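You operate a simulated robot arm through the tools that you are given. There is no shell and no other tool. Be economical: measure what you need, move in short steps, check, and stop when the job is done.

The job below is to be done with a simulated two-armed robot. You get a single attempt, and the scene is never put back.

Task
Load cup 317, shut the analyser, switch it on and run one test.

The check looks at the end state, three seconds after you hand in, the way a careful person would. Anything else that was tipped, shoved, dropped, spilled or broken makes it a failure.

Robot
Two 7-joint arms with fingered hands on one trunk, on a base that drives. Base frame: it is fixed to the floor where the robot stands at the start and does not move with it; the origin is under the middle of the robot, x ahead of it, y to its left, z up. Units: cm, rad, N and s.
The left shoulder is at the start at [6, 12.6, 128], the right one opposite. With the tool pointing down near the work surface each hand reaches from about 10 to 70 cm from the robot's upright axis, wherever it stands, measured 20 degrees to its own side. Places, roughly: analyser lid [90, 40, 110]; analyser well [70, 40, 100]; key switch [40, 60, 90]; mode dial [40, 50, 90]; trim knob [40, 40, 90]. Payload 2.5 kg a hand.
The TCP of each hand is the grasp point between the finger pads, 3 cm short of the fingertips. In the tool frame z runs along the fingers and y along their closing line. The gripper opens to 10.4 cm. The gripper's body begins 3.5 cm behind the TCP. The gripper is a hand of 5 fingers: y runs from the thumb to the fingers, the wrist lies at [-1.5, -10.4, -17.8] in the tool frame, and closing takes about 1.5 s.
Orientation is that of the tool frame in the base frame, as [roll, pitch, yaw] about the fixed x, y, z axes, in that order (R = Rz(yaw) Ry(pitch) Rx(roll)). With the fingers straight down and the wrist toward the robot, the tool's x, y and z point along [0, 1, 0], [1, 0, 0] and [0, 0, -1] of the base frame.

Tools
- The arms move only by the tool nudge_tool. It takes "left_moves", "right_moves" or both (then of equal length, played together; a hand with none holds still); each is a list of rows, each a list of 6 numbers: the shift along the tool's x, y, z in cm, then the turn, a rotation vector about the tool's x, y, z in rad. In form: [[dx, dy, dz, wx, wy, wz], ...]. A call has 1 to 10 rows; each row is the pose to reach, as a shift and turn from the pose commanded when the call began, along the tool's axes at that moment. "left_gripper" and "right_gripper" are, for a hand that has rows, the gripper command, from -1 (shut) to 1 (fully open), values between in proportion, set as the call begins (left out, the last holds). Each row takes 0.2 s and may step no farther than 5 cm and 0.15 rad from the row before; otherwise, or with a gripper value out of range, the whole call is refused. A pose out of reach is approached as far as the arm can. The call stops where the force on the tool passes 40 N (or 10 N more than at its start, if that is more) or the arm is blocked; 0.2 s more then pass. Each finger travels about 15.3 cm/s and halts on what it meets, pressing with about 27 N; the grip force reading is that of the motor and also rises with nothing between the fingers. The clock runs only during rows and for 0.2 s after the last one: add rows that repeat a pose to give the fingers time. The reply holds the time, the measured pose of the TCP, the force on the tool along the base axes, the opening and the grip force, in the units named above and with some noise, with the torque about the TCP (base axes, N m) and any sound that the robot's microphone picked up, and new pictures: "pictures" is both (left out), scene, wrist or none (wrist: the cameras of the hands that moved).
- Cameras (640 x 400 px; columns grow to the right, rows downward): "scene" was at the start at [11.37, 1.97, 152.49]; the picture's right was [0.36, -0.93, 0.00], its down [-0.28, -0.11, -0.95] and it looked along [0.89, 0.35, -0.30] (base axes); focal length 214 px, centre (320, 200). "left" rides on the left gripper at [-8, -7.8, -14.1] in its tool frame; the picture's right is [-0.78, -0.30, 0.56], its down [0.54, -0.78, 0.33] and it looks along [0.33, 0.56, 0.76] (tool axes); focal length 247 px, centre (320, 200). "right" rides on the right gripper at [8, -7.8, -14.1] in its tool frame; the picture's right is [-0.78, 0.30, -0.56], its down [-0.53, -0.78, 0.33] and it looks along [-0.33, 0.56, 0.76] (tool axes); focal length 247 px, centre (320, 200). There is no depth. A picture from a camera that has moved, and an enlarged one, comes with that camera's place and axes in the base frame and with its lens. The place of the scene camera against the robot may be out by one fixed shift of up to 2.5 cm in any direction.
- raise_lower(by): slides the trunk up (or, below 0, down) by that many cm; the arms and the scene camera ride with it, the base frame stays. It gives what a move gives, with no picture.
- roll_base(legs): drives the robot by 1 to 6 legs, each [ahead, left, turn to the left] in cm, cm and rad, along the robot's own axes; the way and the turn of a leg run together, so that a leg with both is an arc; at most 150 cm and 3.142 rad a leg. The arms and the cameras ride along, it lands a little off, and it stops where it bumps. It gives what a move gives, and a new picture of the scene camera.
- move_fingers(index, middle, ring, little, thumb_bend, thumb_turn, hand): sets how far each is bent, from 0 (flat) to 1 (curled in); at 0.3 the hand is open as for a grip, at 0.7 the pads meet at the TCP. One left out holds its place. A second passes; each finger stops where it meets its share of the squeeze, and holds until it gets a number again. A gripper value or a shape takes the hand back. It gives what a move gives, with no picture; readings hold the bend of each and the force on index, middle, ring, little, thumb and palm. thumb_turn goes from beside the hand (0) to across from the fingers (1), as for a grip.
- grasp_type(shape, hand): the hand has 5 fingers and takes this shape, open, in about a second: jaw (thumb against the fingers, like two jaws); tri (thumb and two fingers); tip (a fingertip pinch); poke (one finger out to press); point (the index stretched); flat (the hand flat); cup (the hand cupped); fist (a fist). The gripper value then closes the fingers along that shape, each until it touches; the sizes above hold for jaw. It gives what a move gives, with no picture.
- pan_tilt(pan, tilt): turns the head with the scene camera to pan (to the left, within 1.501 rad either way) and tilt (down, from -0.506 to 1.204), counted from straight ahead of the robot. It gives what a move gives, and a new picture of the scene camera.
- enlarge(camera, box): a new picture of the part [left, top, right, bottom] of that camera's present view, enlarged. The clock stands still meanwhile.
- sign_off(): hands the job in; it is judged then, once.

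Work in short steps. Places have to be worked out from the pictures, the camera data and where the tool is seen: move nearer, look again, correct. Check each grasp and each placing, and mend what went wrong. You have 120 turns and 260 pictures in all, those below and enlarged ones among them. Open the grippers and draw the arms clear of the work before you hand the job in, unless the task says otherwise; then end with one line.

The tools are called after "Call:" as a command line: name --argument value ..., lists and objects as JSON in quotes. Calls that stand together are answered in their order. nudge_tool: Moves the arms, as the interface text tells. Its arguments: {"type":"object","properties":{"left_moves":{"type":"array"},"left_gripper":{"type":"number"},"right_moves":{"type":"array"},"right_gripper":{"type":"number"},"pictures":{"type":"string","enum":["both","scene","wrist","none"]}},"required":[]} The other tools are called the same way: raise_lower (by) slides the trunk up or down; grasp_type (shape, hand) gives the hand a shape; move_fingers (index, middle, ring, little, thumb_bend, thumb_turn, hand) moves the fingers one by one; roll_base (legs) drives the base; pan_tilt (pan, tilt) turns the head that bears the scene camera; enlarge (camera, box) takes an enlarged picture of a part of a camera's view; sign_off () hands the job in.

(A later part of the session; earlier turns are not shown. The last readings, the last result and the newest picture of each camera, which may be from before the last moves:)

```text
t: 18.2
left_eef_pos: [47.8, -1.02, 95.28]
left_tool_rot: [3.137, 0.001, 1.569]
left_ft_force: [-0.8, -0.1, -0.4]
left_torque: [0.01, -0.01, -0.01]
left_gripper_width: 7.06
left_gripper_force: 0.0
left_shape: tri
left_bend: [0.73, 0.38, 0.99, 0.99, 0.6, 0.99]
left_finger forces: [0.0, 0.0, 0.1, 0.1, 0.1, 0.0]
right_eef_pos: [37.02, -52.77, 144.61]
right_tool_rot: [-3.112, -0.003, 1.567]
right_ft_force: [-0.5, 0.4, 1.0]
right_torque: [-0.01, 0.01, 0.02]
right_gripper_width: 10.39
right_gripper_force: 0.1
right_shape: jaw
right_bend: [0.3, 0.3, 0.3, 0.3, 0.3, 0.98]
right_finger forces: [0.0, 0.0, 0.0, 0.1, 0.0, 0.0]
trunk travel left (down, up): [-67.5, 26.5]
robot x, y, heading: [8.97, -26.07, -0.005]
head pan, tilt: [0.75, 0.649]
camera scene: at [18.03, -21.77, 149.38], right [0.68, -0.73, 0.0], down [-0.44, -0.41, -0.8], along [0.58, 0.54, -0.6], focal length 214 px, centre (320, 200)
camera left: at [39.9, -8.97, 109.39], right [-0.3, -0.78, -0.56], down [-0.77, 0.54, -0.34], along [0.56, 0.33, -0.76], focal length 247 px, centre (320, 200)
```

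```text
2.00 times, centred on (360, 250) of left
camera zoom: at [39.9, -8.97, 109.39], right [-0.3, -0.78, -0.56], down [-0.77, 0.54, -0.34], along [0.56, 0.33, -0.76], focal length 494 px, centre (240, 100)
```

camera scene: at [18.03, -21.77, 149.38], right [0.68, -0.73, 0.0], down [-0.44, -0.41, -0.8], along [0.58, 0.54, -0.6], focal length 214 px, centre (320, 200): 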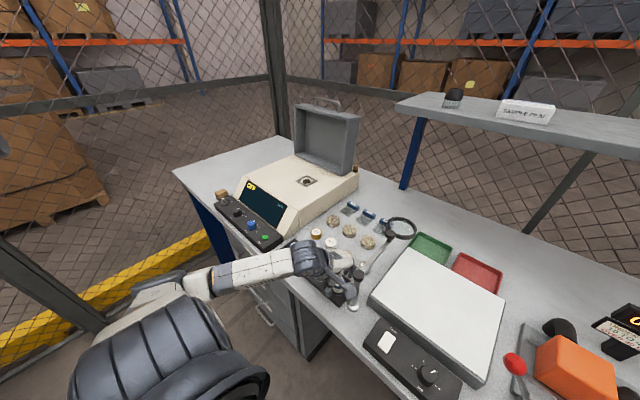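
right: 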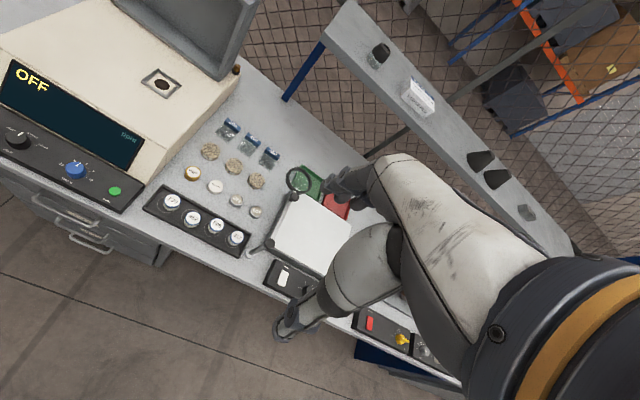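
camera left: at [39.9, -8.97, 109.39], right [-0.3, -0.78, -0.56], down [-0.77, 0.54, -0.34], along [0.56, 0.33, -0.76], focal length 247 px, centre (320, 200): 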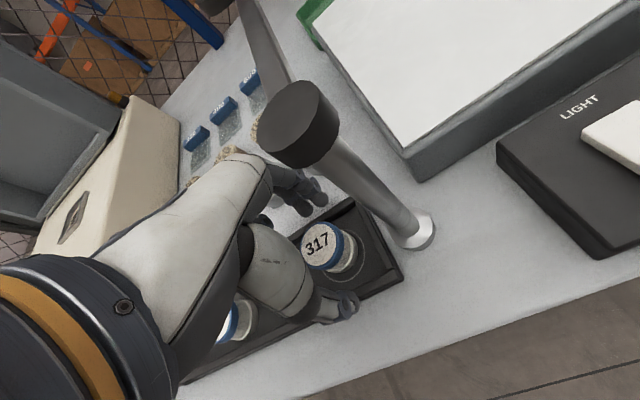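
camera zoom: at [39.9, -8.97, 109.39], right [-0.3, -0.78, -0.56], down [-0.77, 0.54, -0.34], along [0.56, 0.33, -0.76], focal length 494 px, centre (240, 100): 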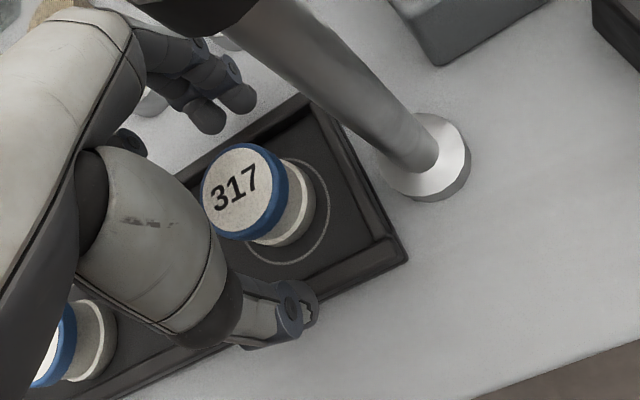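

Still centred with no contact forces. Closing the fingers on the cup.

Call:
nudge_tool --left_moves '[[0.1, 0, 0, 0, 0, 0], [0.1, 0, 0, 0, 0, 0], [0.1, 0, 0, 0, 0, 0], [0.1, 0, 0, 0, 0, 0], [0.1, 0, 0, 0, 0, 0], [0.1, 0, 0, 0, 0, 0], [0.1, 0, 0, 0, 0, 0]]' --left_gripper -1 --pictures "none"

Call:
enlarge --camera "left" --box '[220, 150, 500, 350]'

```text
t: 19.8
left_eef_pos: [47.88, -0.9, 95.37]
left_tool_rot: [3.138, 0.001, 1.569]
left_ft_force: [0.0, -0.3, -1.3]
left_torque: [-0.02, 0.01, 0.0]
left_gripper_width: 2.82
left_gripper_force: 26.9
left_shape: tri
left_bend: [0.74, 0.54, 1.0, 1.0, 0.74, 1.0]
left_finger forces: [10.8, 12.7, 0.1, 0.0, 23.7, 0.0]
right_eef_pos: [36.96, -52.77, 144.63]
right_tool_rot: [-3.112, -0.004, 1.568]
right_ft_force: [0.8, -0.3, 0.3]
right_torque: [0.0, 0.01, 0.0]
right_gripper_width: 10.38
right_gripper_force: 0.0
right_shape: jaw
right_bend: [0.3, 0.3, 0.3, 0.3, 0.3, 0.98]
right_finger forces: [0.0, 0.0, 0.1, 0.1, 0.0, 0.1]
trunk travel left (down, up): [-67.5, 26.5]
robot x, y, heading: [9.11, -26.0, -0.002]
head pan, tilt: [0.75, 0.649]
```

```text
2.00 times, centred on (360, 250) of left
camera zoom: at [39.89, -8.86, 109.44], right [-0.3, -0.78, -0.56], down [-0.77, 0.54, -0.34], along [0.56, 0.33, -0.76], focal length 494 px, centre (240, 100)
```

zoom: 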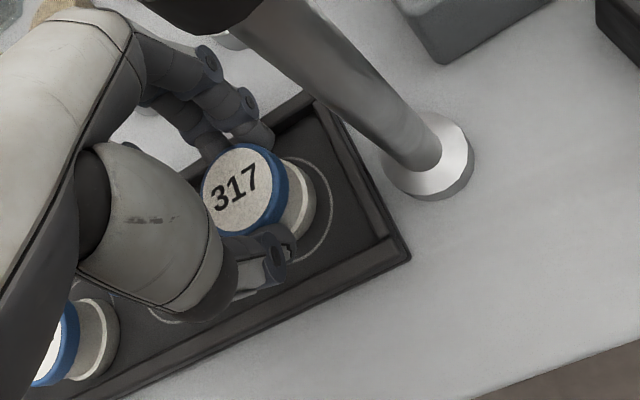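

The cup is held by index, middle and thumb with balanced forces. Lifting straight up.

Call:
nudge_tool --left_moves '[[0, 0, -1.5, 0, 0, 0], [0, 0, -4, 0, 0, 0], [0, 0, -7, 0, 0, 0], [0, 0, -10, 0, 0, 0], [0, 0, -13, 0, 0, 0], [0, 0, -16, 0, 0, 0], [0, 0, -18, 0, 0, 0]]'

Call:
enlarge --camera "left" --box '[220, 150, 500, 350]'

```text
t: 21.4
left_eef_pos: [47.81, -1.05, 113.52]
left_tool_rot: [3.141, 0.003, 1.569]
left_ft_force: [0.6, -0.5, 0.9]
left_torque: [0.02, -0.02, 0.01]
left_gripper_width: 2.84
left_gripper_force: 26.4
left_shape: tri
left_bend: [0.74, 0.54, 1.0, 1.0, 0.74, 1.0]
left_finger forces: [10.9, 13.0, 0.1, 0.1, 23.7, 0.0]
right_eef_pos: [37.01, -52.81, 144.6]
right_tool_rot: [-3.112, -0.003, 1.568]
right_ft_force: [0.2, 0.2, 0.1]
right_torque: [0.0, 0.0, 0.05]
right_gripper_width: 10.37
right_gripper_force: 0.0
right_shape: jaw
right_bend: [0.3, 0.3, 0.3, 0.3, 0.3, 0.98]
right_finger forces: [0.0, 0.1, 0.0, 0.0, 0.0, 0.0]
trunk travel left (down, up): [-67.5, 26.5]
robot x, y, heading: [9.14, -26.72, -0.002]
head pan, tilt: [0.75, 0.649]
camera scene: at [18.04, -21.78, 149.38], right [0.68, -0.73, 0.0], down [-0.44, -0.41, -0.8], along [0.58, 0.54, -0.6], focal length 214 px, centre (320, 200)
camera left: at [39.87, -8.85, 127.56], right [-0.3, -0.78, -0.56], down [-0.77, 0.54, -0.34], along [0.56, 0.33, -0.76], focal length 247 px, centre (320, 200)
```

scene: 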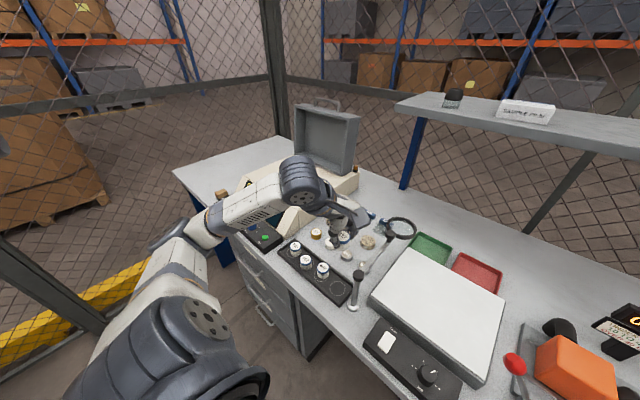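
left: 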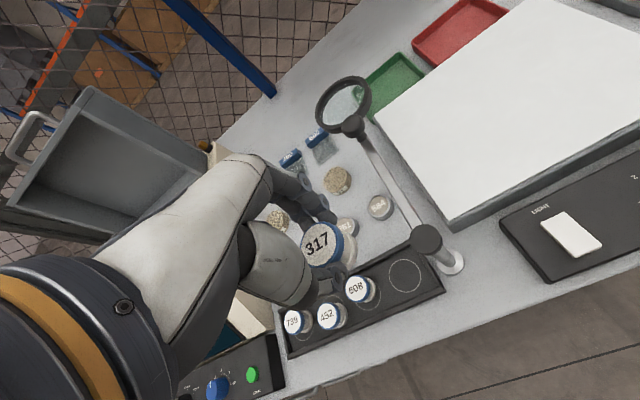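

```text
2.00 times, centred on (360, 250) of left
camera zoom: at [39.87, -8.85, 127.56], right [-0.3, -0.78, -0.56], down [-0.77, 0.54, -0.34], along [0.56, 0.33, -0.76], focal length 494 px, centre (240, 100)
```

zoom: 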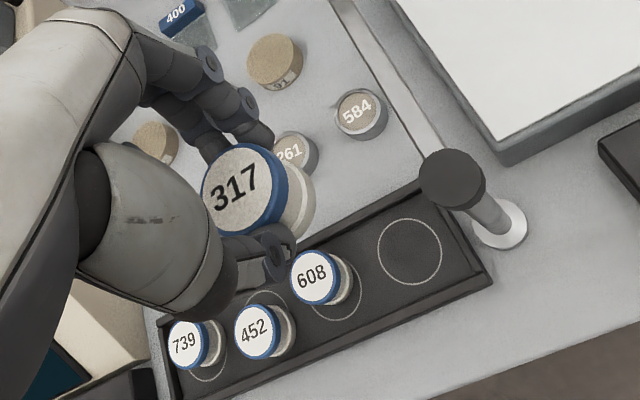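

Cup 317 is up in one piece and the rest undisturbed. Driving left and then ahead to bring it near the well.

Call:
roll_base --legs '[[0, 37, 0], [9, 0, 0]]'

Call:
nudge_tool --left_moves '[[0, 0, -1, 0, 0, 0], [0, 0, -1, 0, 0, 0]]' --pictures "wrist"

```text
t: 24.5
left_eef_pos: [56.8, 36.81, 113.41]
left_tool_rot: [3.14, 0.001, 1.567]
left_ft_force: [0.2, 0.2, -0.7]
left_torque: [0.01, 0.02, -0.06]
left_gripper_width: 2.84
left_gripper_force: 27.2
left_shape: tri
left_bend: [0.74, 0.54, 1.0, 1.0, 0.74, 1.0]
left_finger forces: [10.9, 12.9, 0.0, 0.1, 23.7, 0.1]
right_eef_pos: [45.92, -15.02, 144.53]
right_tool_rot: [-3.109, -0.003, 1.566]
right_ft_force: [-0.1, -0.6, 1.0]
right_torque: [-0.02, -0.01, 0.0]
right_gripper_width: 10.37
right_gripper_force: 0.0
right_shape: jaw
right_bend: [0.3, 0.3, 0.3, 0.3, 0.3, 0.98]
right_finger forces: [0.1, 0.1, 0.1, 0.0, 0.0, 0.0]
trunk travel left (down, up): [-67.5, 26.5]
robot x, y, heading: [17.61, 11.39, -0.002]
head pan, tilt: [0.75, 0.649]
camera scene: at [27.02, 15.98, 149.37], right [0.68, -0.73, 0.0], down [-0.44, -0.41, -0.8], along [0.58, 0.54, -0.6], focal length 214 px, centre (320, 200)
```

scene: 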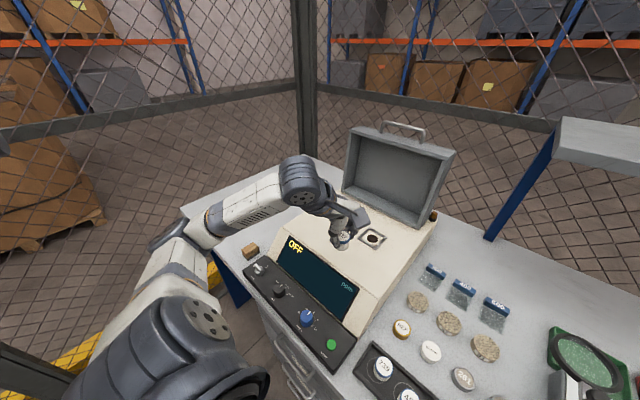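

```text
t: 25.1
left_eef_pos: [56.73, 36.86, 114.35]
left_tool_rot: [3.138, 0.003, 1.568]
left_ft_force: [-0.4, 0.2, -0.5]
left_torque: [0.0, -0.04, -0.01]
left_gripper_width: 2.81
left_gripper_force: 26.7
left_shape: tri
left_bend: [0.74, 0.54, 1.0, 1.0, 0.74, 1.0]
left_finger forces: [10.9, 13.0, 0.0, 0.0, 23.7, 0.1]
right_eef_pos: [45.84, -15.04, 144.52]
right_tool_rot: [-3.11, -0.004, 1.566]
right_ft_force: [-0.7, -0.3, -0.1]
right_torque: [0.0, -0.01, -0.02]
right_gripper_width: 10.37
right_gripper_force: 0.0
right_shape: jaw
right_bend: [0.3, 0.3, 0.3, 0.3, 0.3, 0.98]
right_finger forces: [0.0, 0.0, 0.0, 0.0, 0.0, 0.1]
trunk travel left (down, up): [-67.5, 26.5]
robot x, y, heading: [17.94, 11.42, -0.001]
head pan, tilt: [0.75, 0.649]
camera left: at [48.82, 28.96, 128.52], right [-0.3, -0.78, -0.56], down [-0.77, 0.54, -0.34], along [0.56, 0.33, -0.76], focal length 247 px, centre (320, 200)
```

left: 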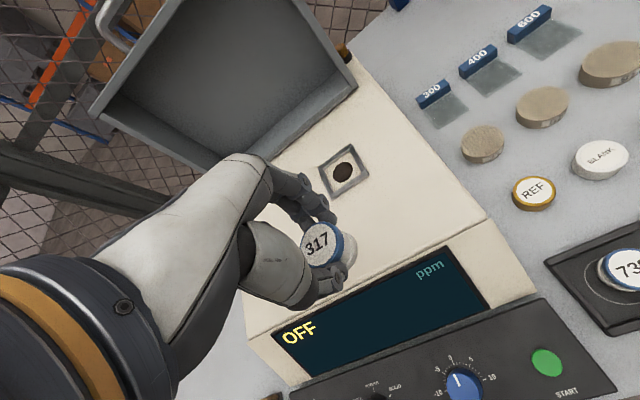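

I'll refine the well's position from this viewpoint.

Call:
enlarge --camera "left" --box '[280, 120, 408, 200]'

```text
5.00 times, centred on (344, 160) of left
camera zoom: at [48.82, 28.96, 128.52], right [-0.3, -0.78, -0.56], down [-0.77, 0.54, -0.34], along [0.56, 0.33, -0.76], focal length 1235 px, centre (200, 400)
```

zoom: 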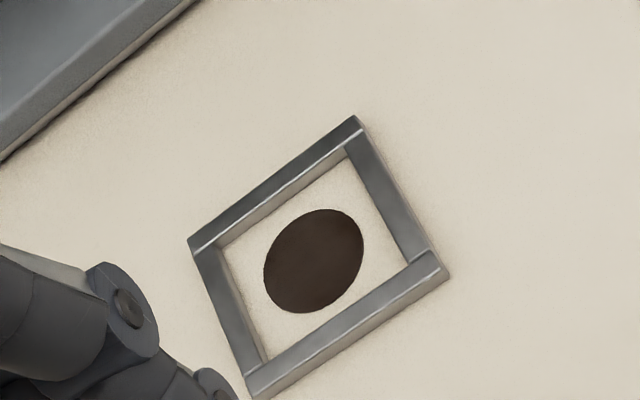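

The well centre comes to about [70.4, 35.8, 101.6]. Moving the cup over it at the present height.

Call:
nudge_tool --left_moves '[[-0.3, 3, 0, 0, 0, 0], [-0.6, 6, 0, 0, 0, 0], [-0.9, 9, 0, 0, 0, 0], [-0.9, 12, 0, 0, 0, 0], [-0.9, 13.7, 0, 0, 0, 0], [-0.9, 13.7, 0, 0, 0, 0]]'

Call:
enlarge --camera "left" --box '[250, 160, 410, 260]'

Call:
pan_tilt --pan 0.35 --tilt 0.65

Call:
enlarge --camera "scene" --box '[240, 100, 400, 200]'

```text
t: 26.5
left_eef_pos: [70.3, 35.81, 114.33]
left_tool_rot: [3.139, 0.002, 1.568]
left_ft_force: [0.7, -0.1, 0.5]
left_torque: [0.03, -0.01, 0.0]
left_gripper_width: 2.84
left_gripper_force: 27.0
left_shape: tri
left_bend: [0.74, 0.54, 1.0, 1.0, 0.74, 1.0]
left_finger forces: [10.9, 13.1, 0.0, 0.0, 23.7, 0.1]
right_eef_pos: [45.78, -15.07, 144.53]
right_tool_rot: [-3.109, -0.004, 1.567]
right_ft_force: [0.3, -0.1, -0.7]
right_torque: [0.01, 0.01, 0.0]
right_gripper_width: 10.4
right_gripper_force: 0.0
right_shape: jaw
right_bend: [0.3, 0.3, 0.3, 0.3, 0.3, 0.98]
right_finger forces: [0.1, 0.0, 0.1, 0.1, 0.0, 0.1]
trunk travel left (down, up): [-67.5, 26.5]
robot x, y, heading: [17.95, 11.6, -0.004]
head pan, tilt: [0.75, 0.649]
camera scene: at [26.93, 16.0, 149.38], right [0.68, -0.73, 0.0], down [-0.44, -0.41, -0.8], along [0.58, 0.54, -0.6], focal length 214 px, centre (320, 200)
camera left: at [62.56, 27.97, 128.47], right [-0.3, -0.78, -0.56], down [-0.77, 0.54, -0.34], along [0.56, 0.33, -0.76], focal length 247 px, centre (320, 200)
```

scene: 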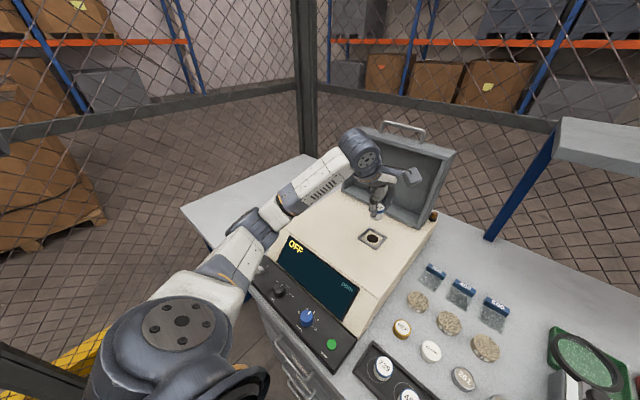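
left: 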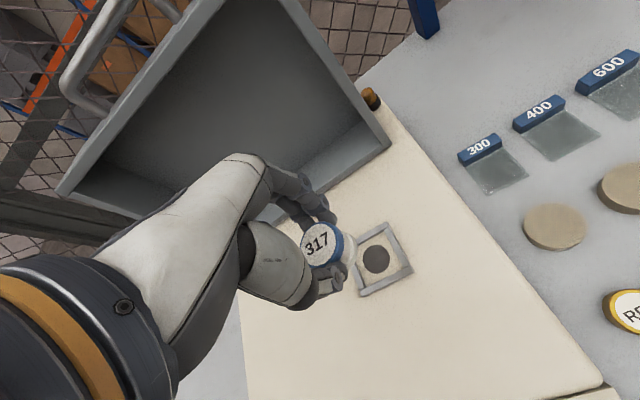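

```text
4.00 times, centred on (330, 210) of left
camera zoom: at [62.56, 27.97, 128.47], right [-0.3, -0.78, -0.56], down [-0.77, 0.54, -0.34], along [0.56, 0.33, -0.76], focal length 988 px, centre (280, 160)
```

zoom: 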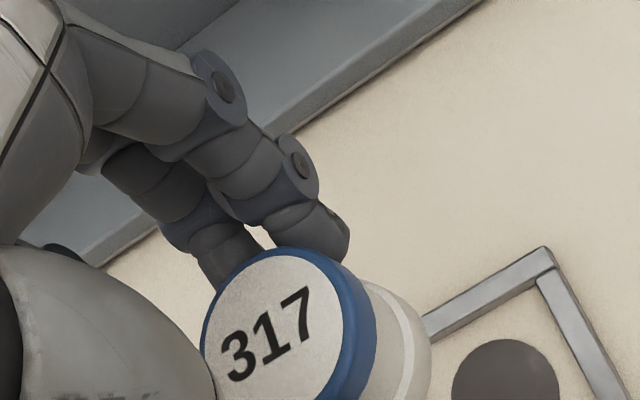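

```text
t: 27.4
left_eef_pos: [70.47, 35.87, 114.33]
left_tool_rot: [3.139, 0.002, 1.567]
left_ft_force: [0.7, 0.6, -0.4]
left_torque: [0.03, -0.02, -0.01]
left_gripper_width: 2.82
left_gripper_force: 27.4
left_shape: tri
left_bend: [0.74, 0.54, 1.0, 1.0, 0.74, 1.0]
left_finger forces: [10.9, 13.1, 0.0, 0.0, 23.7, 0.0]
right_eef_pos: [45.92, -14.96, 144.53]
right_tool_rot: [-3.111, -0.003, 1.567]
right_ft_force: [-0.5, -0.4, 0.4]
right_torque: [-0.03, 0.01, 0.04]
right_gripper_width: 10.4
right_gripper_force: 0.0
right_shape: jaw
right_bend: [0.3, 0.3, 0.3, 0.3, 0.3, 0.98]
right_finger forces: [0.0, 0.0, 0.0, 0.1, 0.1, 0.0]
trunk travel left (down, up): [-67.5, 26.5]
robot x, y, heading: [18.37, 11.21, 0.001]
head pan, tilt: [0.351, 0.649]
camera scene: at [28.74, 13.06, 149.38], right [0.34, -0.94, 0.0], down [-0.57, -0.21, -0.8], along [0.75, 0.27, -0.6], focal length 214 px, centre (320, 200)
```

scene: 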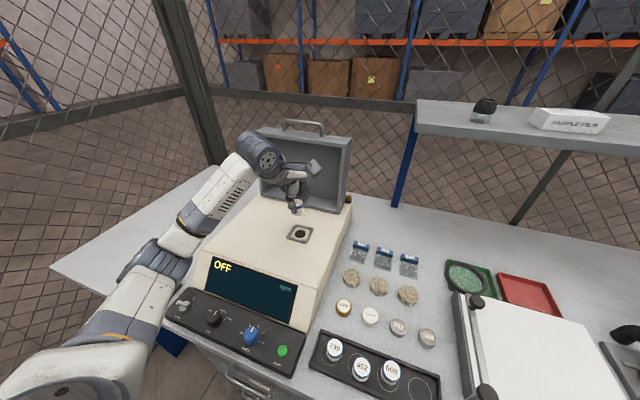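

```text
4.00 times, centred on (320, 150) of scene
camera zoom: at [28.74, 13.06, 149.38], right [0.34, -0.94, 0.0], down [-0.57, -0.21, -0.8], along [0.75, 0.27, -0.6], focal length 858 px, centre (320, 400)
```

zoom: 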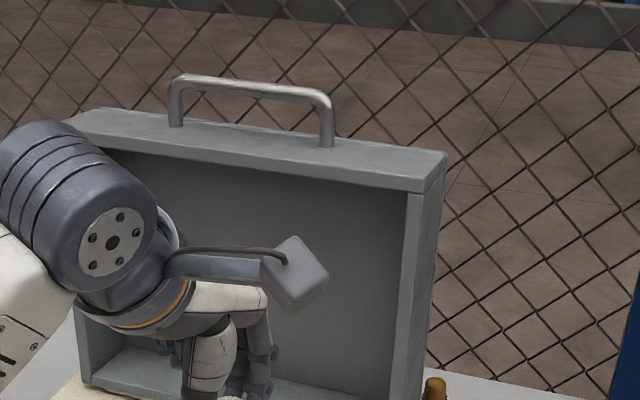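

Combined sightings put the well nearer [71.2, 35.9, ~101]. I'll shift 0.7 cm ahead, lower to hover just above, and compare cup base with collar directly.

Call:
nudge_tool --left_moves '[[0, 0.4, 1.5, 0, 0, 0], [0, 0.8, 3, 0, 0, 0], [0, 0.8, 4.5, 0, 0, 0], [0, 0.8, 5, 0, 0, 0], [0, 0.8, 5, 0, 0, 0]]' --pictures "wrist"

Call:
enlarge --camera "left" --box '[270, 190, 430, 290]'

Call:
enlarge --camera "scene" --box '[260, 180, 356, 240]'

```text
t: 28.6
left_eef_pos: [71.24, 35.84, 109.43]
left_tool_rot: [3.138, 0.002, 1.568]
left_ft_force: [-1.6, 0.5, -1.1]
left_torque: [-0.01, 0.04, 0.0]
left_gripper_width: 2.82
left_gripper_force: 27.3
left_shape: tri
left_bend: [0.74, 0.54, 1.0, 1.0, 0.74, 1.0]
left_finger forces: [10.9, 13.1, 0.0, 0.0, 23.7, 0.0]
right_eef_pos: [45.77, -14.95, 144.69]
right_tool_rot: [-3.11, -0.003, 1.568]
right_ft_force: [0.3, 0.0, -0.5]
right_torque: [-0.01, 0.0, -0.01]
right_gripper_width: 10.38
right_gripper_force: 0.0
right_shape: jaw
right_bend: [0.3, 0.3, 0.3, 0.3, 0.3, 0.98]
right_finger forces: [0.1, 0.0, 0.1, 0.0, 0.0, 0.0]
trunk travel left (down, up): [-67.5, 26.5]
robot x, y, heading: [17.92, 11.56, 0.003]
head pan, tilt: [0.351, 0.649]
camera left: at [63.28, 28.01, 123.59], right [-0.3, -0.78, -0.56], down [-0.77, 0.54, -0.34], along [0.56, 0.33, -0.76], focal length 247 px, centre (320, 200)
```

left: 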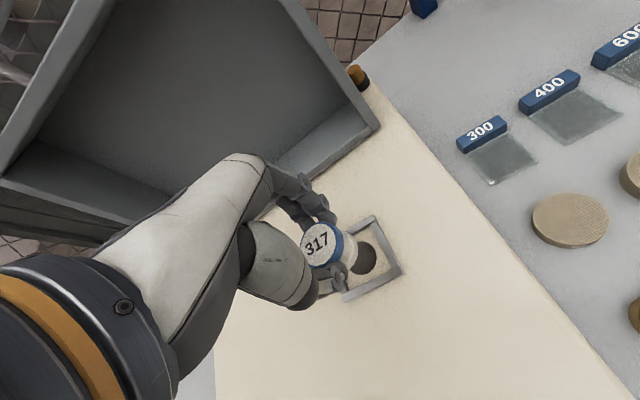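

```text
4.00 times, centred on (350, 240) of left
camera zoom: at [63.28, 28.01, 123.59], right [-0.3, -0.78, -0.56], down [-0.77, 0.54, -0.34], along [0.56, 0.33, -0.76], focal length 988 px, centre (200, 40)
```

zoom: 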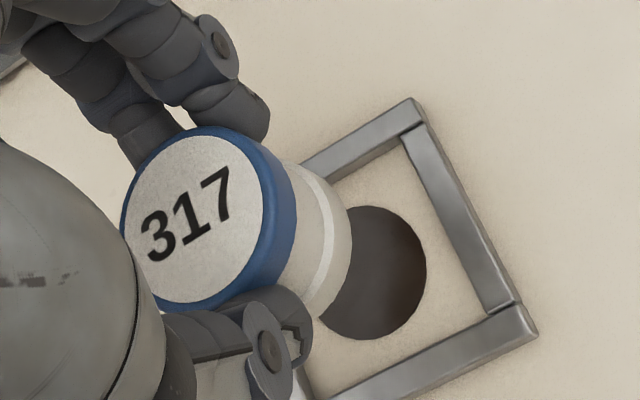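

```text
6.67 times, centred on (308, 210) of scene
camera zoom: at [28.75, 13.05, 149.38], right [0.34, -0.94, 0.0], down [-0.57, -0.21, -0.8], along [0.75, 0.27, -0.6], focal length 1430 px, centre (400, 133)
```

zoom: 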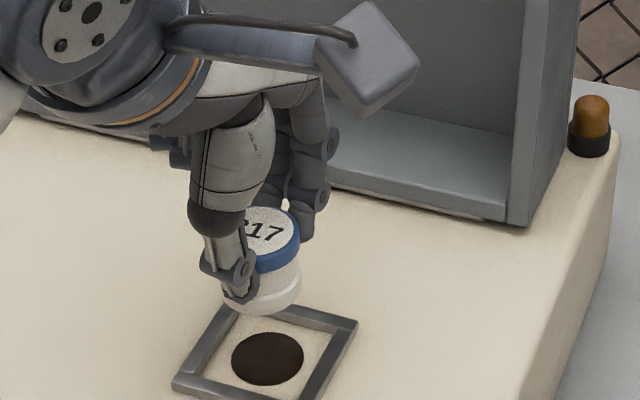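

Both views agree: the cup base sits directly over the collar, about 4.2 cm above its floor. Lowering 3.2 cm and rechecking.

Call:
nudge_tool --left_moves '[[0, 0, 1, 0, 0, 0], [0, 0, 2, 0, 0, 0], [0, 0, 3.0, 0, 0, 0], [0, 0, 3.0, 0, 0, 0]]' --pictures "none"

Call:
enlarge --camera "left" --box '[270, 190, 430, 290]'

Call:
enlarge --camera "scene" --box '[260, 190, 356, 250]'

```text
t: 29.6
left_eef_pos: [71.26, 35.82, 106.49]
left_tool_rot: [3.138, 0.002, 1.568]
left_ft_force: [-0.3, 0.7, -0.2]
left_torque: [0.0, 0.04, -0.02]
left_gripper_width: 2.82
left_gripper_force: 27.4
left_shape: tri
left_bend: [0.74, 0.54, 1.0, 1.0, 0.74, 1.0]
left_finger forces: [10.8, 13.2, 0.0, 0.1, 23.7, 0.0]
right_eef_pos: [45.71, -15.1, 144.68]
right_tool_rot: [-3.109, -0.003, 1.568]
right_ft_force: [0.6, 0.0, -0.8]
right_torque: [0.02, 0.02, -0.01]
right_gripper_width: 10.38
right_gripper_force: 0.0
right_shape: jaw
right_bend: [0.3, 0.3, 0.3, 0.3, 0.3, 0.98]
right_finger forces: [0.0, 0.1, 0.0, 0.1, 0.1, 0.0]
trunk travel left (down, up): [-67.5, 26.5]
robot x, y, heading: [17.86, 11.06, -0.004]
head pan, tilt: [0.351, 0.649]
```

```text
4.00 times, centred on (350, 240) of left
camera zoom: at [63.27, 27.94, 120.57], right [-0.3, -0.78, -0.56], down [-0.77, 0.54, -0.34], along [0.56, 0.33, -0.76], focal length 988 px, centre (200, 40)
```

zoom: 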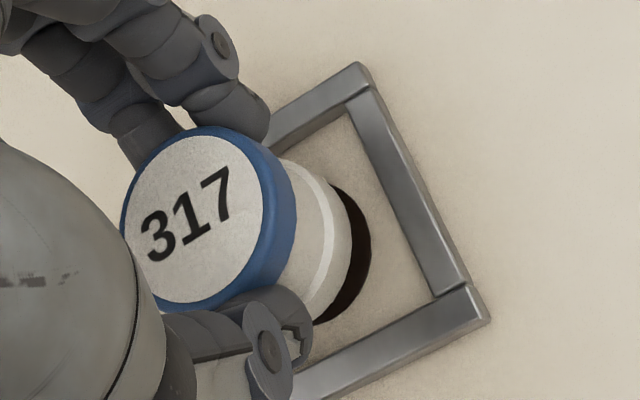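

```text
6.67 times, centred on (308, 220) of scene
camera zoom: at [28.75, 13.05, 149.38], right [0.34, -0.94, 0.0], down [-0.57, -0.21, -0.8], along [0.75, 0.27, -0.6], focal length 1430 px, centre (400, 67)
```

zoom: 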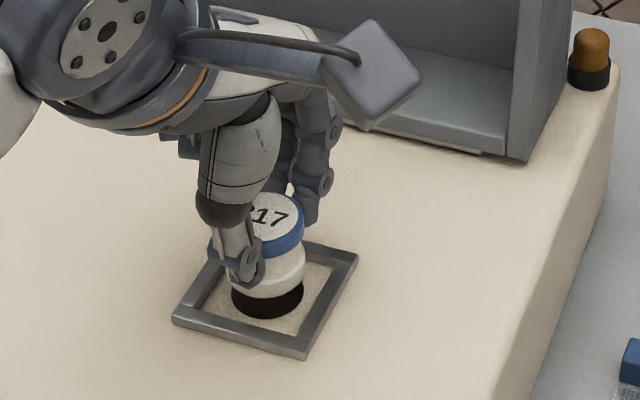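

Still well centred. Lowering in small steps until I feel the floor of the well.

Call:
nudge_tool --left_moves '[[0, 0, 0.4, 0, 0, 0], [0, 0, 0.8, 0, 0, 0], [0, 0, 1.1, 0, 0, 0], [0, 0, 1.1, 0, 0, 0]]' --pictures "none"

Call:
enlarge --camera "scene" --box '[260, 190, 356, 250]'

Call:
enlarge --camera "left" --box '[270, 190, 430, 290]'

```text
t: 30.6
left_eef_pos: [71.28, 35.87, 105.29]
left_tool_rot: [3.139, 0.001, 1.57]
left_ft_force: [-1.0, -0.1, 0.0]
left_torque: [-0.02, 0.0, 0.01]
left_gripper_width: 2.81
left_gripper_force: 27.2
left_shape: tri
left_bend: [0.74, 0.54, 1.0, 1.0, 0.74, 1.0]
left_finger forces: [10.8, 13.0, 0.1, 0.0, 23.7, 0.0]
right_eef_pos: [45.8, -14.98, 144.61]
right_tool_rot: [-3.11, -0.002, 1.567]
right_ft_force: [0.0, -0.1, 0.1]
right_torque: [-0.01, -0.01, 0.0]
right_gripper_width: 10.4
right_gripper_force: 0.0
right_shape: jaw
right_bend: [0.3, 0.3, 0.3, 0.3, 0.3, 0.98]
right_finger forces: [0.1, 0.0, 0.1, 0.0, 0.1, 0.1]
trunk travel left (down, up): [-67.5, 26.5]
robot x, y, heading: [17.93, 11.48, 0.004]
head pan, tilt: [0.351, 0.649]
```

```text
6.67 times, centred on (308, 220) of scene
camera zoom: at [28.75, 13.05, 149.38], right [0.34, -0.94, 0.0], down [-0.57, -0.21, -0.8], along [0.75, 0.27, -0.6], focal length 1430 px, centre (400, 67)
```

zoom: 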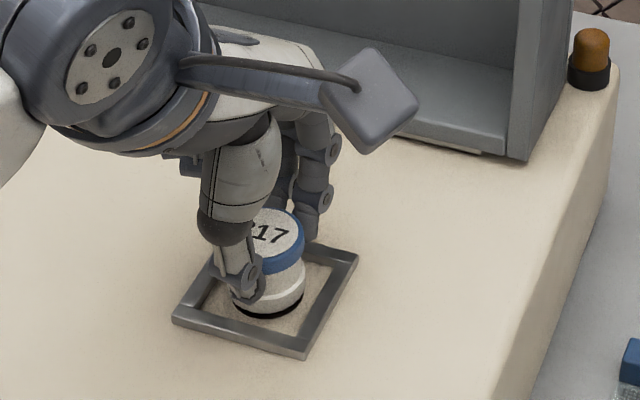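

```text
4.00 times, centred on (350, 240) of left
camera zoom: at [63.37, 28.02, 119.46], right [-0.3, -0.78, -0.56], down [-0.77, 0.54, -0.34], along [0.56, 0.33, -0.76], focal length 988 px, centre (200, 40)
```

zoom: 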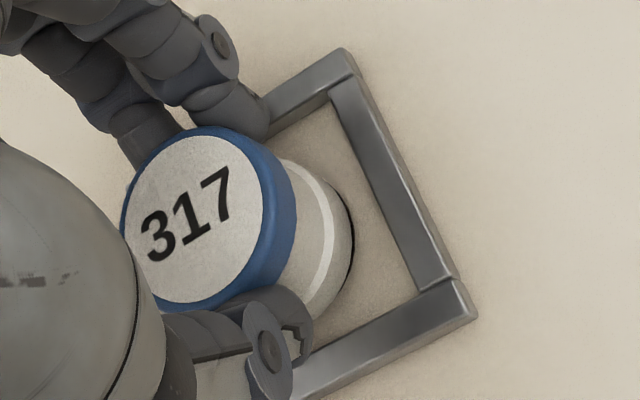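

A sliver of gap (~0.2–0.3 cm) remains; going down gently.

Call:
nudge_tool --left_moves '[[0, 0, 0.15, 0, 0, 0], [0, 0, 0.3, 0, 0, 0], [0, 0, 0.3, 0, 0, 0]]' --pictures "none"

Call:
enlarge --camera "left" --box '[270, 190, 430, 290]'

```text
t: 31.4
left_eef_pos: [71.29, 36.05, 105.03]
left_tool_rot: [3.137, 0.002, 1.566]
left_ft_force: [-0.5, 1.3, -0.5]
left_torque: [-0.03, 0.02, 0.0]
left_gripper_width: 2.84
left_gripper_force: 26.7
left_shape: tri
left_bend: [0.74, 0.54, 1.0, 1.0, 0.74, 1.0]
left_finger forces: [10.9, 13.1, 0.1, 0.1, 23.8, 0.0]
right_eef_pos: [45.77, -15.0, 144.47]
right_tool_rot: [-3.109, -0.002, 1.568]
right_ft_force: [0.1, 0.6, 0.6]
right_torque: [-0.01, 0.05, 0.0]
right_gripper_width: 10.39
right_gripper_force: 0.1
right_shape: jaw
right_bend: [0.3, 0.3, 0.3, 0.3, 0.3, 0.98]
right_finger forces: [0.0, 0.0, 0.0, 0.0, 0.1, 0.1]
trunk travel left (down, up): [-67.5, 26.5]
robot x, y, heading: [18.38, 11.34, 0.002]
head pan, tilt: [0.351, 0.649]
```

```text
4.00 times, centred on (350, 240) of left
camera zoom: at [63.35, 28.01, 119.17], right [-0.3, -0.78, -0.56], down [-0.77, 0.54, -0.34], along [0.56, 0.33, -0.76], focal length 988 px, centre (200, 40)
```

zoom: 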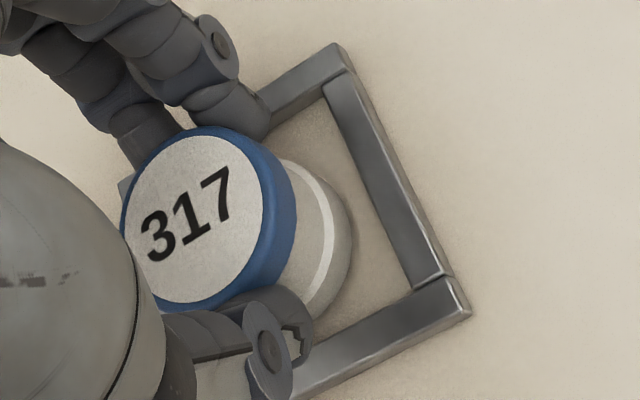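

Nearly seated. One last 0.2 cm, then open the fingers gently.

Call:
nudge_tool --left_moves '[[0, 0, 0.1, 0, 0, 0], [0, 0, 0.2, 0, 0, 0]]' --pictures "none"

Call:
nudge_tool --left_moves '[[0, 0, 0, 0, 0, 0], [0, 0, 0, 0, 0, 0], [0, 0, 0, 0, 0, 0], [0, 0, 0, 0, 0, 0]]' --left_gripper 0.3

Call:
enlarge --camera "left" --box '[270, 190, 430, 290]'

```text
t: 32.0
left_eef_pos: [71.29, 35.88, 104.86]
left_tool_rot: [3.138, 0.001, 1.566]
left_ft_force: [-0.3, 0.0, 0.3]
left_torque: [0.0, 0.0, -0.02]
left_gripper_width: 2.82
left_gripper_force: 26.6
left_shape: tri
left_bend: [0.74, 0.54, 1.0, 1.0, 0.74, 1.0]
left_finger forces: [11.0, 13.1, 0.0, 0.1, 23.7, 0.1]
right_eef_pos: [45.76, -14.93, 144.54]
right_tool_rot: [-3.109, -0.005, 1.567]
right_ft_force: [-0.2, -0.3, 0.8]
right_torque: [-0.01, -0.01, 0.02]
right_gripper_width: 10.37
right_gripper_force: 0.0
right_shape: jaw
right_bend: [0.3, 0.3, 0.3, 0.3, 0.3, 0.98]
right_finger forces: [0.0, 0.1, 0.0, 0.0, 0.0, 0.0]
trunk travel left (down, up): [-67.5, 26.5]
robot x, y, heading: [17.84, 11.56, -0.001]
head pan, tilt: [0.351, 0.649]
```

```text
t: 33.0
left_eef_pos: [71.3, 35.9, 104.81]
left_tool_rot: [3.139, 0.002, 1.567]
left_ft_force: [-0.6, 0.6, -0.1]
left_torque: [-0.02, 0.01, 0.04]
left_gripper_width: 6.73
left_gripper_force: 0.0
left_shape: tri
left_bend: [0.73, 0.39, 0.99, 0.99, 0.62, 1.0]
left_finger forces: [0.0, 0.0, 0.0, 0.1, 0.0, 0.0]
right_eef_pos: [45.87, -15.06, 144.64]
right_tool_rot: [-3.111, -0.004, 1.568]
right_ft_force: [-0.9, 0.8, -0.7]
right_torque: [0.01, 0.0, -0.02]
right_gripper_width: 10.37
right_gripper_force: 0.1
right_shape: jaw
right_bend: [0.3, 0.3, 0.3, 0.3, 0.3, 0.98]
right_finger forces: [0.0, 0.0, 0.0, 0.0, 0.0, 0.0]
trunk travel left (down, up): [-67.5, 26.5]
robot x, y, heading: [17.84, 11.52, 0.0]
head pan, tilt: [0.351, 0.649]
camera scene: at [28.74, 13.05, 149.38], right [0.34, -0.94, 0.0], down [-0.57, -0.21, -0.8], along [0.75, 0.27, -0.6], focal length 214 px, centre (320, 200)
camera left: at [63.35, 27.96, 118.94], right [-0.3, -0.78, -0.56], down [-0.77, 0.54, -0.34], along [0.56, 0.33, -0.76], focal length 247 px, centre (320, 200)
```

scene: 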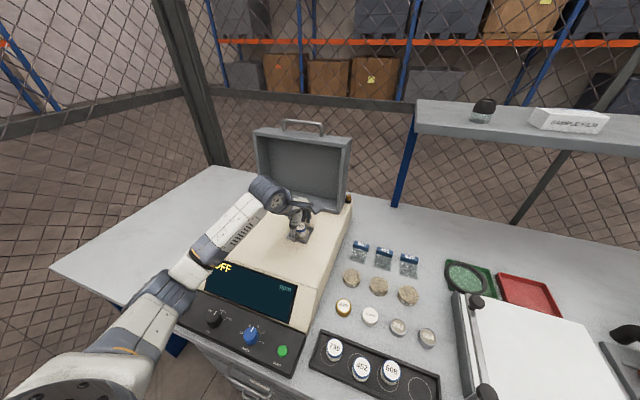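
left: 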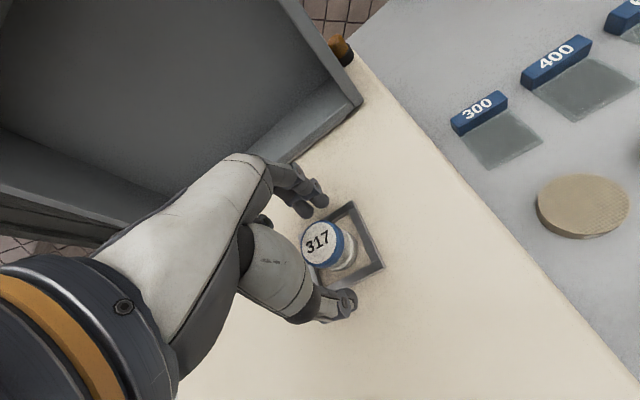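

```text
4.00 times, centred on (350, 240) of left
camera zoom: at [63.35, 27.96, 118.94], right [-0.3, -0.78, -0.56], down [-0.77, 0.54, -0.34], along [0.56, 0.33, -0.76], focal length 988 px, centre (200, 40)
```

zoom: 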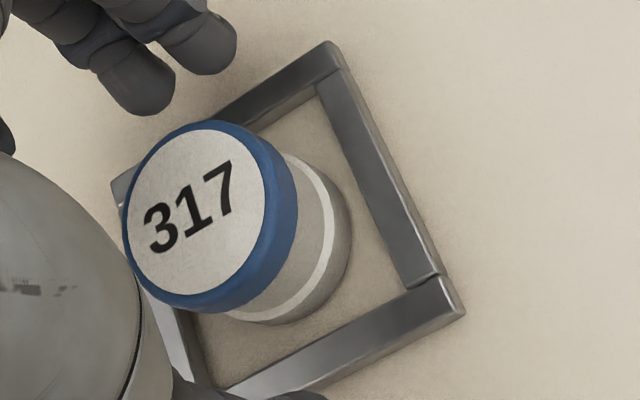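

Cup 317 is seated inside the collar. Raising the hand straight up and withdrawing toward me.

Call:
nudge_tool --left_moves '[[0, 0, -2, 0, 0, 0], [0, 0, -5, 0, 0, 0], [0, 0, -9, 0, 0, 0], [0, -2, -13, 0, 0, 0], [0, -6, -15, 0, 0, 0], [0, -10, -16, 0, 0, 0], [0, -14, -17, 0, 0, 0]]'

Call:
enlarge --camera "scene" --box '[200, 90, 400, 250]'

```text
t: 34.6
left_eef_pos: [57.1, 36.02, 121.76]
left_tool_rot: [3.14, 0.0, 1.568]
left_ft_force: [0.0, -0.2, 0.9]
left_torque: [0.0, 0.04, 0.02]
left_gripper_width: 6.71
left_gripper_force: 0.2
left_shape: tri
left_bend: [0.73, 0.39, 0.99, 0.99, 0.62, 1.0]
left_finger forces: [0.0, 0.1, 0.0, 0.0, 0.1, 0.0]
right_eef_pos: [45.68, -15.03, 144.6]
right_tool_rot: [-3.111, -0.003, 1.568]
right_ft_force: [-0.5, 0.7, -1.7]
right_torque: [-0.03, 0.02, 0.01]
right_gripper_width: 10.36
right_gripper_force: 0.1
right_shape: jaw
right_bend: [0.3, 0.3, 0.3, 0.3, 0.3, 0.98]
right_finger forces: [0.0, 0.0, 0.0, 0.0, 0.1, 0.1]
trunk travel left (down, up): [-67.5, 26.5]
robot x, y, heading: [18.07, 11.77, 0.003]
head pan, tilt: [0.351, 0.649]
camera scene: at [28.65, 13.07, 149.39], right [0.34, -0.94, 0.0], down [-0.57, -0.21, -0.8], along [0.75, 0.27, -0.6], focal length 214 px, centre (320, 200)
camera left: at [49.11, 28.13, 135.88], right [-0.3, -0.78, -0.56], down [-0.77, 0.54, -0.34], along [0.56, 0.33, -0.76], focal length 247 px, centre (320, 200)
```

scene: 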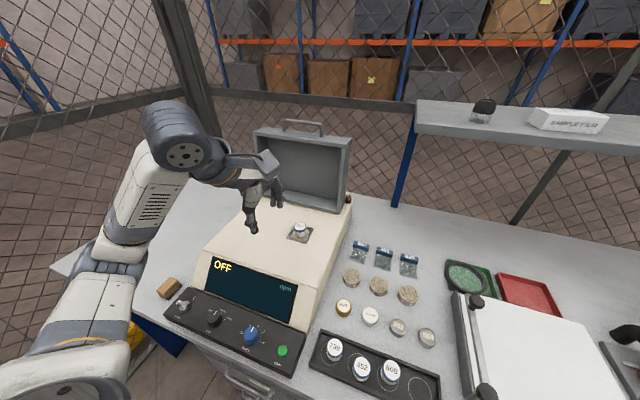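
left: 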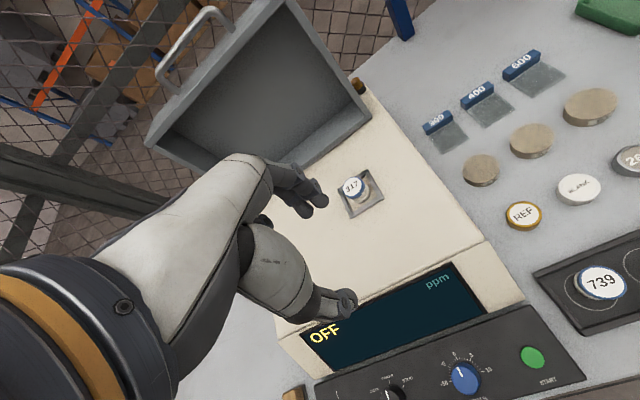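

```text
2.50 times, centred on (300, 170) of scene
camera zoom: at [28.65, 13.07, 149.39], right [0.34, -0.94, 0.0], down [-0.57, -0.21, -0.8], along [0.75, 0.27, -0.6], focal length 536 px, centre (370, 275)
```

zoom: 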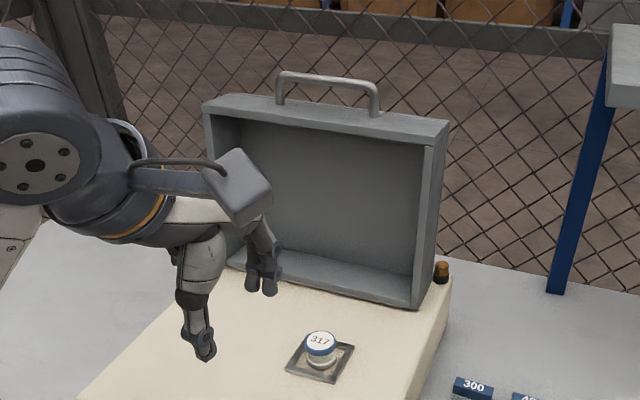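

The cup sits well and the lid's handle is about [90–97, 42, 127], so I need more reach. I'll raise the trunk and move a bit ahead and left, then sight the handle precisely.

Call:
raise_lower --by 14

Call:
roll_base --legs '[[0, 9, 0], [5, 0, 0]]'

Call:
nudge_tool --left_moves '[[0, 0, 0, 0, 0, 0], [0, 0, 0, 0, 0, 0], [0, 0, 0, 0, 0, 0]]' --left_gripper 0.6 --pictures "wrist"

```text
t: 36.3
left_eef_pos: [57.14, 36.12, 135.82]
left_tool_rot: [3.137, 0.001, 1.568]
left_ft_force: [-0.3, -0.3, 0.4]
left_torque: [0.02, 0.0, 0.01]
left_gripper_width: 6.74
left_gripper_force: 0.0
left_shape: tri
left_bend: [0.73, 0.39, 0.99, 0.99, 0.62, 1.0]
left_finger forces: [0.0, 0.2, 0.0, 0.0, 0.0, 0.0]
right_eef_pos: [45.85, -15.03, 158.57]
right_tool_rot: [-3.111, -0.004, 1.568]
right_ft_force: [-0.4, 0.0, -0.4]
right_torque: [-0.01, -0.03, 0.01]
right_gripper_width: 10.38
right_gripper_force: 0.1
right_shape: jaw
right_bend: [0.3, 0.3, 0.3, 0.3, 0.3, 0.98]
right_finger forces: [0.0, 0.0, 0.0, 0.1, 0.1, 0.1]
trunk travel left (down, up): [-81.5, 12.5]
robot x, y, heading: [17.83, 11.44, -0.002]
head pan, tilt: [0.351, 0.649]
```

```text
t: 37.9
left_eef_pos: [62.37, 45.23, 135.63]
left_tool_rot: [3.138, 0.002, 1.569]
left_ft_force: [0.7, -0.6, 0.9]
left_torque: [0.0, 0.05, -0.03]
left_gripper_width: 6.76
left_gripper_force: 0.0
left_shape: tri
left_bend: [0.73, 0.39, 0.99, 0.99, 0.62, 1.0]
left_finger forces: [0.1, 0.0, 0.0, 0.1, 0.0, 0.0]
right_eef_pos: [51.0, -5.8, 158.59]
right_tool_rot: [-3.11, -0.003, 1.571]
right_ft_force: [0.6, 0.6, -0.5]
right_torque: [-0.02, 0.0, 0.0]
right_gripper_width: 10.38
right_gripper_force: 0.0
right_shape: jaw
right_bend: [0.3, 0.3, 0.3, 0.3, 0.3, 0.98]
right_finger forces: [0.1, 0.0, 0.0, 0.0, 0.1, 0.1]
trunk travel left (down, up): [-81.5, 12.5]
robot x, y, heading: [23.05, 20.87, 0.0]
head pan, tilt: [0.351, 0.649]
camera scene: at [33.91, 22.26, 163.37], right [0.34, -0.94, 0.0], down [-0.57, -0.21, -0.8], along [0.75, 0.27, -0.61], focal length 214 px, centre (320, 200)
```

scene: 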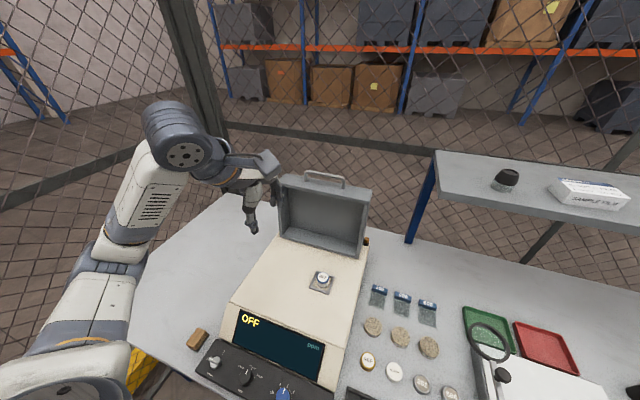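

```text
t: 38.7
left_eef_pos: [62.25, 45.18, 135.77]
left_tool_rot: [3.138, 0.0, 1.569]
left_ft_force: [0.5, -0.3, 0.0]
left_torque: [-0.01, 0.01, 0.01]
left_gripper_width: 8.28
left_gripper_force: 0.0
left_shape: tri
left_bend: [0.26, 0.34, 0.99, 0.99, 0.5, 0.99]
left_finger forces: [0.0, 0.0, 0.1, 0.1, 0.1, 0.0]
right_eef_pos: [50.89, -5.96, 158.65]
right_tool_rot: [-3.11, -0.004, 1.568]
right_ft_force: [-0.5, 0.1, 0.3]
right_torque: [0.03, -0.02, -0.02]
right_gripper_width: 10.38
right_gripper_force: 0.0
right_shape: jaw
right_bend: [0.3, 0.3, 0.3, 0.3, 0.3, 0.98]
right_finger forces: [0.0, 0.1, 0.1, 0.0, 0.1, 0.0]
trunk travel left (down, up): [-81.5, 12.5]
robot x, y, heading: [23.18, 20.89, 0.003]
head pan, tilt: [0.351, 0.649]
camera left: at [54.26, 37.29, 149.88], right [-0.3, -0.78, -0.56], down [-0.77, 0.54, -0.34], along [0.56, 0.33, -0.76], focal length 247 px, centre (320, 200)
```

left: 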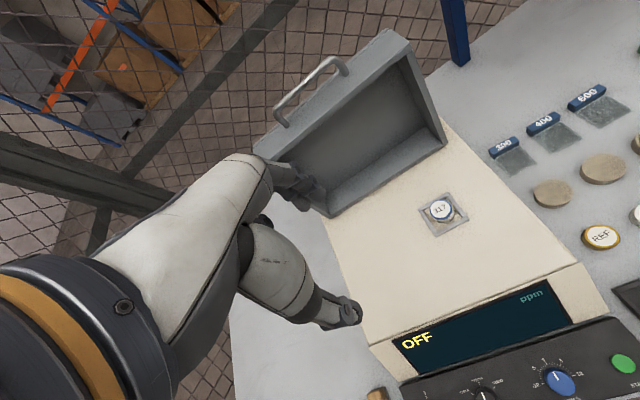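

Good view of the lid. Zooming both cameras on the handle.

Call:
enlarge --camera "left" --box '[240, 20, 480, 230]'

Call:
enlarge --camera "scene" --box '[250, 150, 410, 300]'

```text
1.90 times, centred on (360, 125) of left
camera zoom: at [54.26, 37.29, 149.88], right [-0.3, -0.78, -0.56], down [-0.77, 0.54, -0.34], along [0.56, 0.33, -0.76], focal length 470 px, centre (244, 343)
```

zoom: 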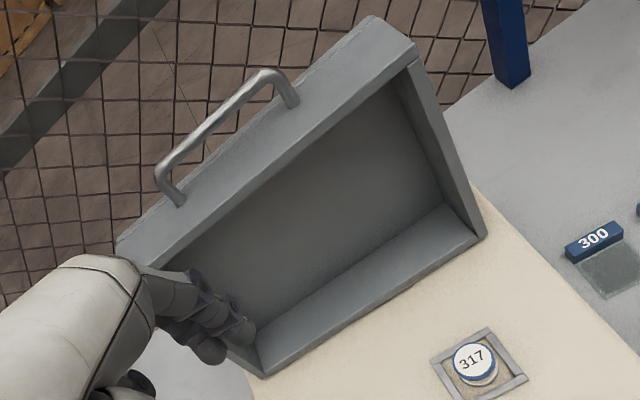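

```text
2.67 times, centred on (330, 225) of scene
camera zoom: at [33.77, 22.2, 163.39], right [0.34, -0.94, 0.0], down [-0.57, -0.21, -0.8], along [0.75, 0.27, -0.6], focal length 572 px, centre (293, 133)
```

zoom: 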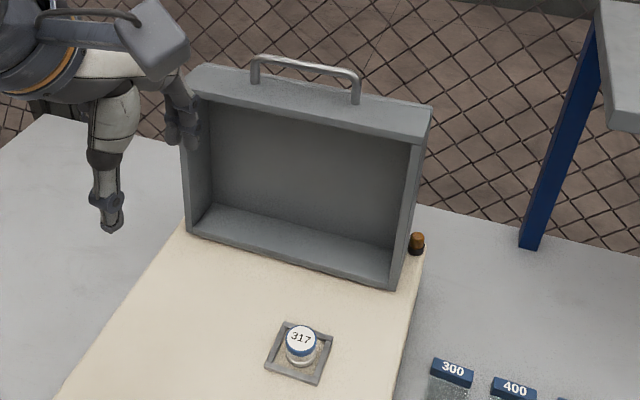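

Estimates: hinge line ≈ (x 83.6, z 101.6), handle bar centre ≈ [92.5, 42.6, 127], and when closed it should be near [57, 42.6, 105]. Before grabbing, I'll test that the arm can reach the closed-end pose from this base position.

Call:
nudge_tool --left_moves '[[-0.5, -0.8, 4, 0, 0, 0], [-1, -1.6, 8, 0, 0, 0], [-1.5, -2.4, 12, 0, 0, 0], [-2, -3.5, 16, 0, 0, 0], [-2.6, -4.5, 20, 0, 0, 0], [-2.6, -5.2, 24, 0, 0, 0], [-2.6, -5.2, 27, 0, 0, 0], [-2.6, -5.2, 27, 0, 0, 0]]' --pictures "scene"

```text
t: 40.5
left_eef_pos: [57.04, 42.47, 108.8]
left_tool_rot: [3.139, 0.002, 1.568]
left_ft_force: [0.2, -0.6, 0.3]
left_torque: [-0.01, 0.01, -0.03]
left_gripper_width: 8.3
left_gripper_force: 0.0
left_shape: tri
left_bend: [0.26, 0.34, 0.99, 0.99, 0.5, 0.99]
left_finger forces: [0.1, 0.0, 0.0, 0.0, 0.0, 0.0]
right_eef_pos: [51.0, -5.77, 158.56]
right_tool_rot: [-3.11, -0.005, 1.568]
right_ft_force: [-0.2, 0.3, -1.1]
right_torque: [-0.02, -0.05, 0.01]
right_gripper_width: 10.39
right_gripper_force: 0.1
right_shape: jaw
right_bend: [0.3, 0.3, 0.3, 0.3, 0.3, 0.98]
right_finger forces: [0.0, 0.0, 0.0, 0.0, 0.0, 0.0]
trunk travel left (down, up): [-81.5, 12.5]
robot x, y, heading: [22.87, 20.93, 0.002]
head pan, tilt: [0.351, 0.649]
camera scene: at [33.83, 22.22, 163.38], right [0.34, -0.94, 0.0], down [-0.57, -0.21, -0.8], along [0.75, 0.27, -0.6], focal length 214 px, centre (320, 200)
```

scene: 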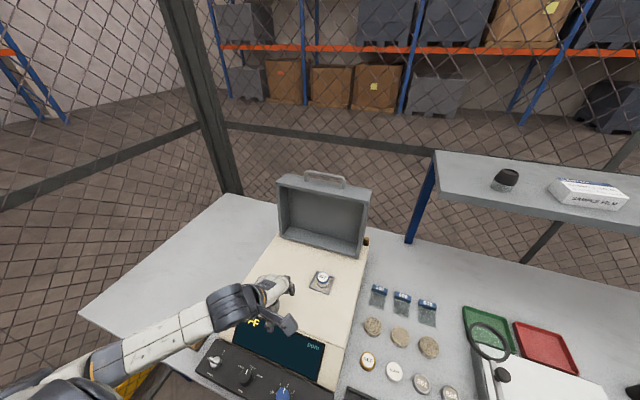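

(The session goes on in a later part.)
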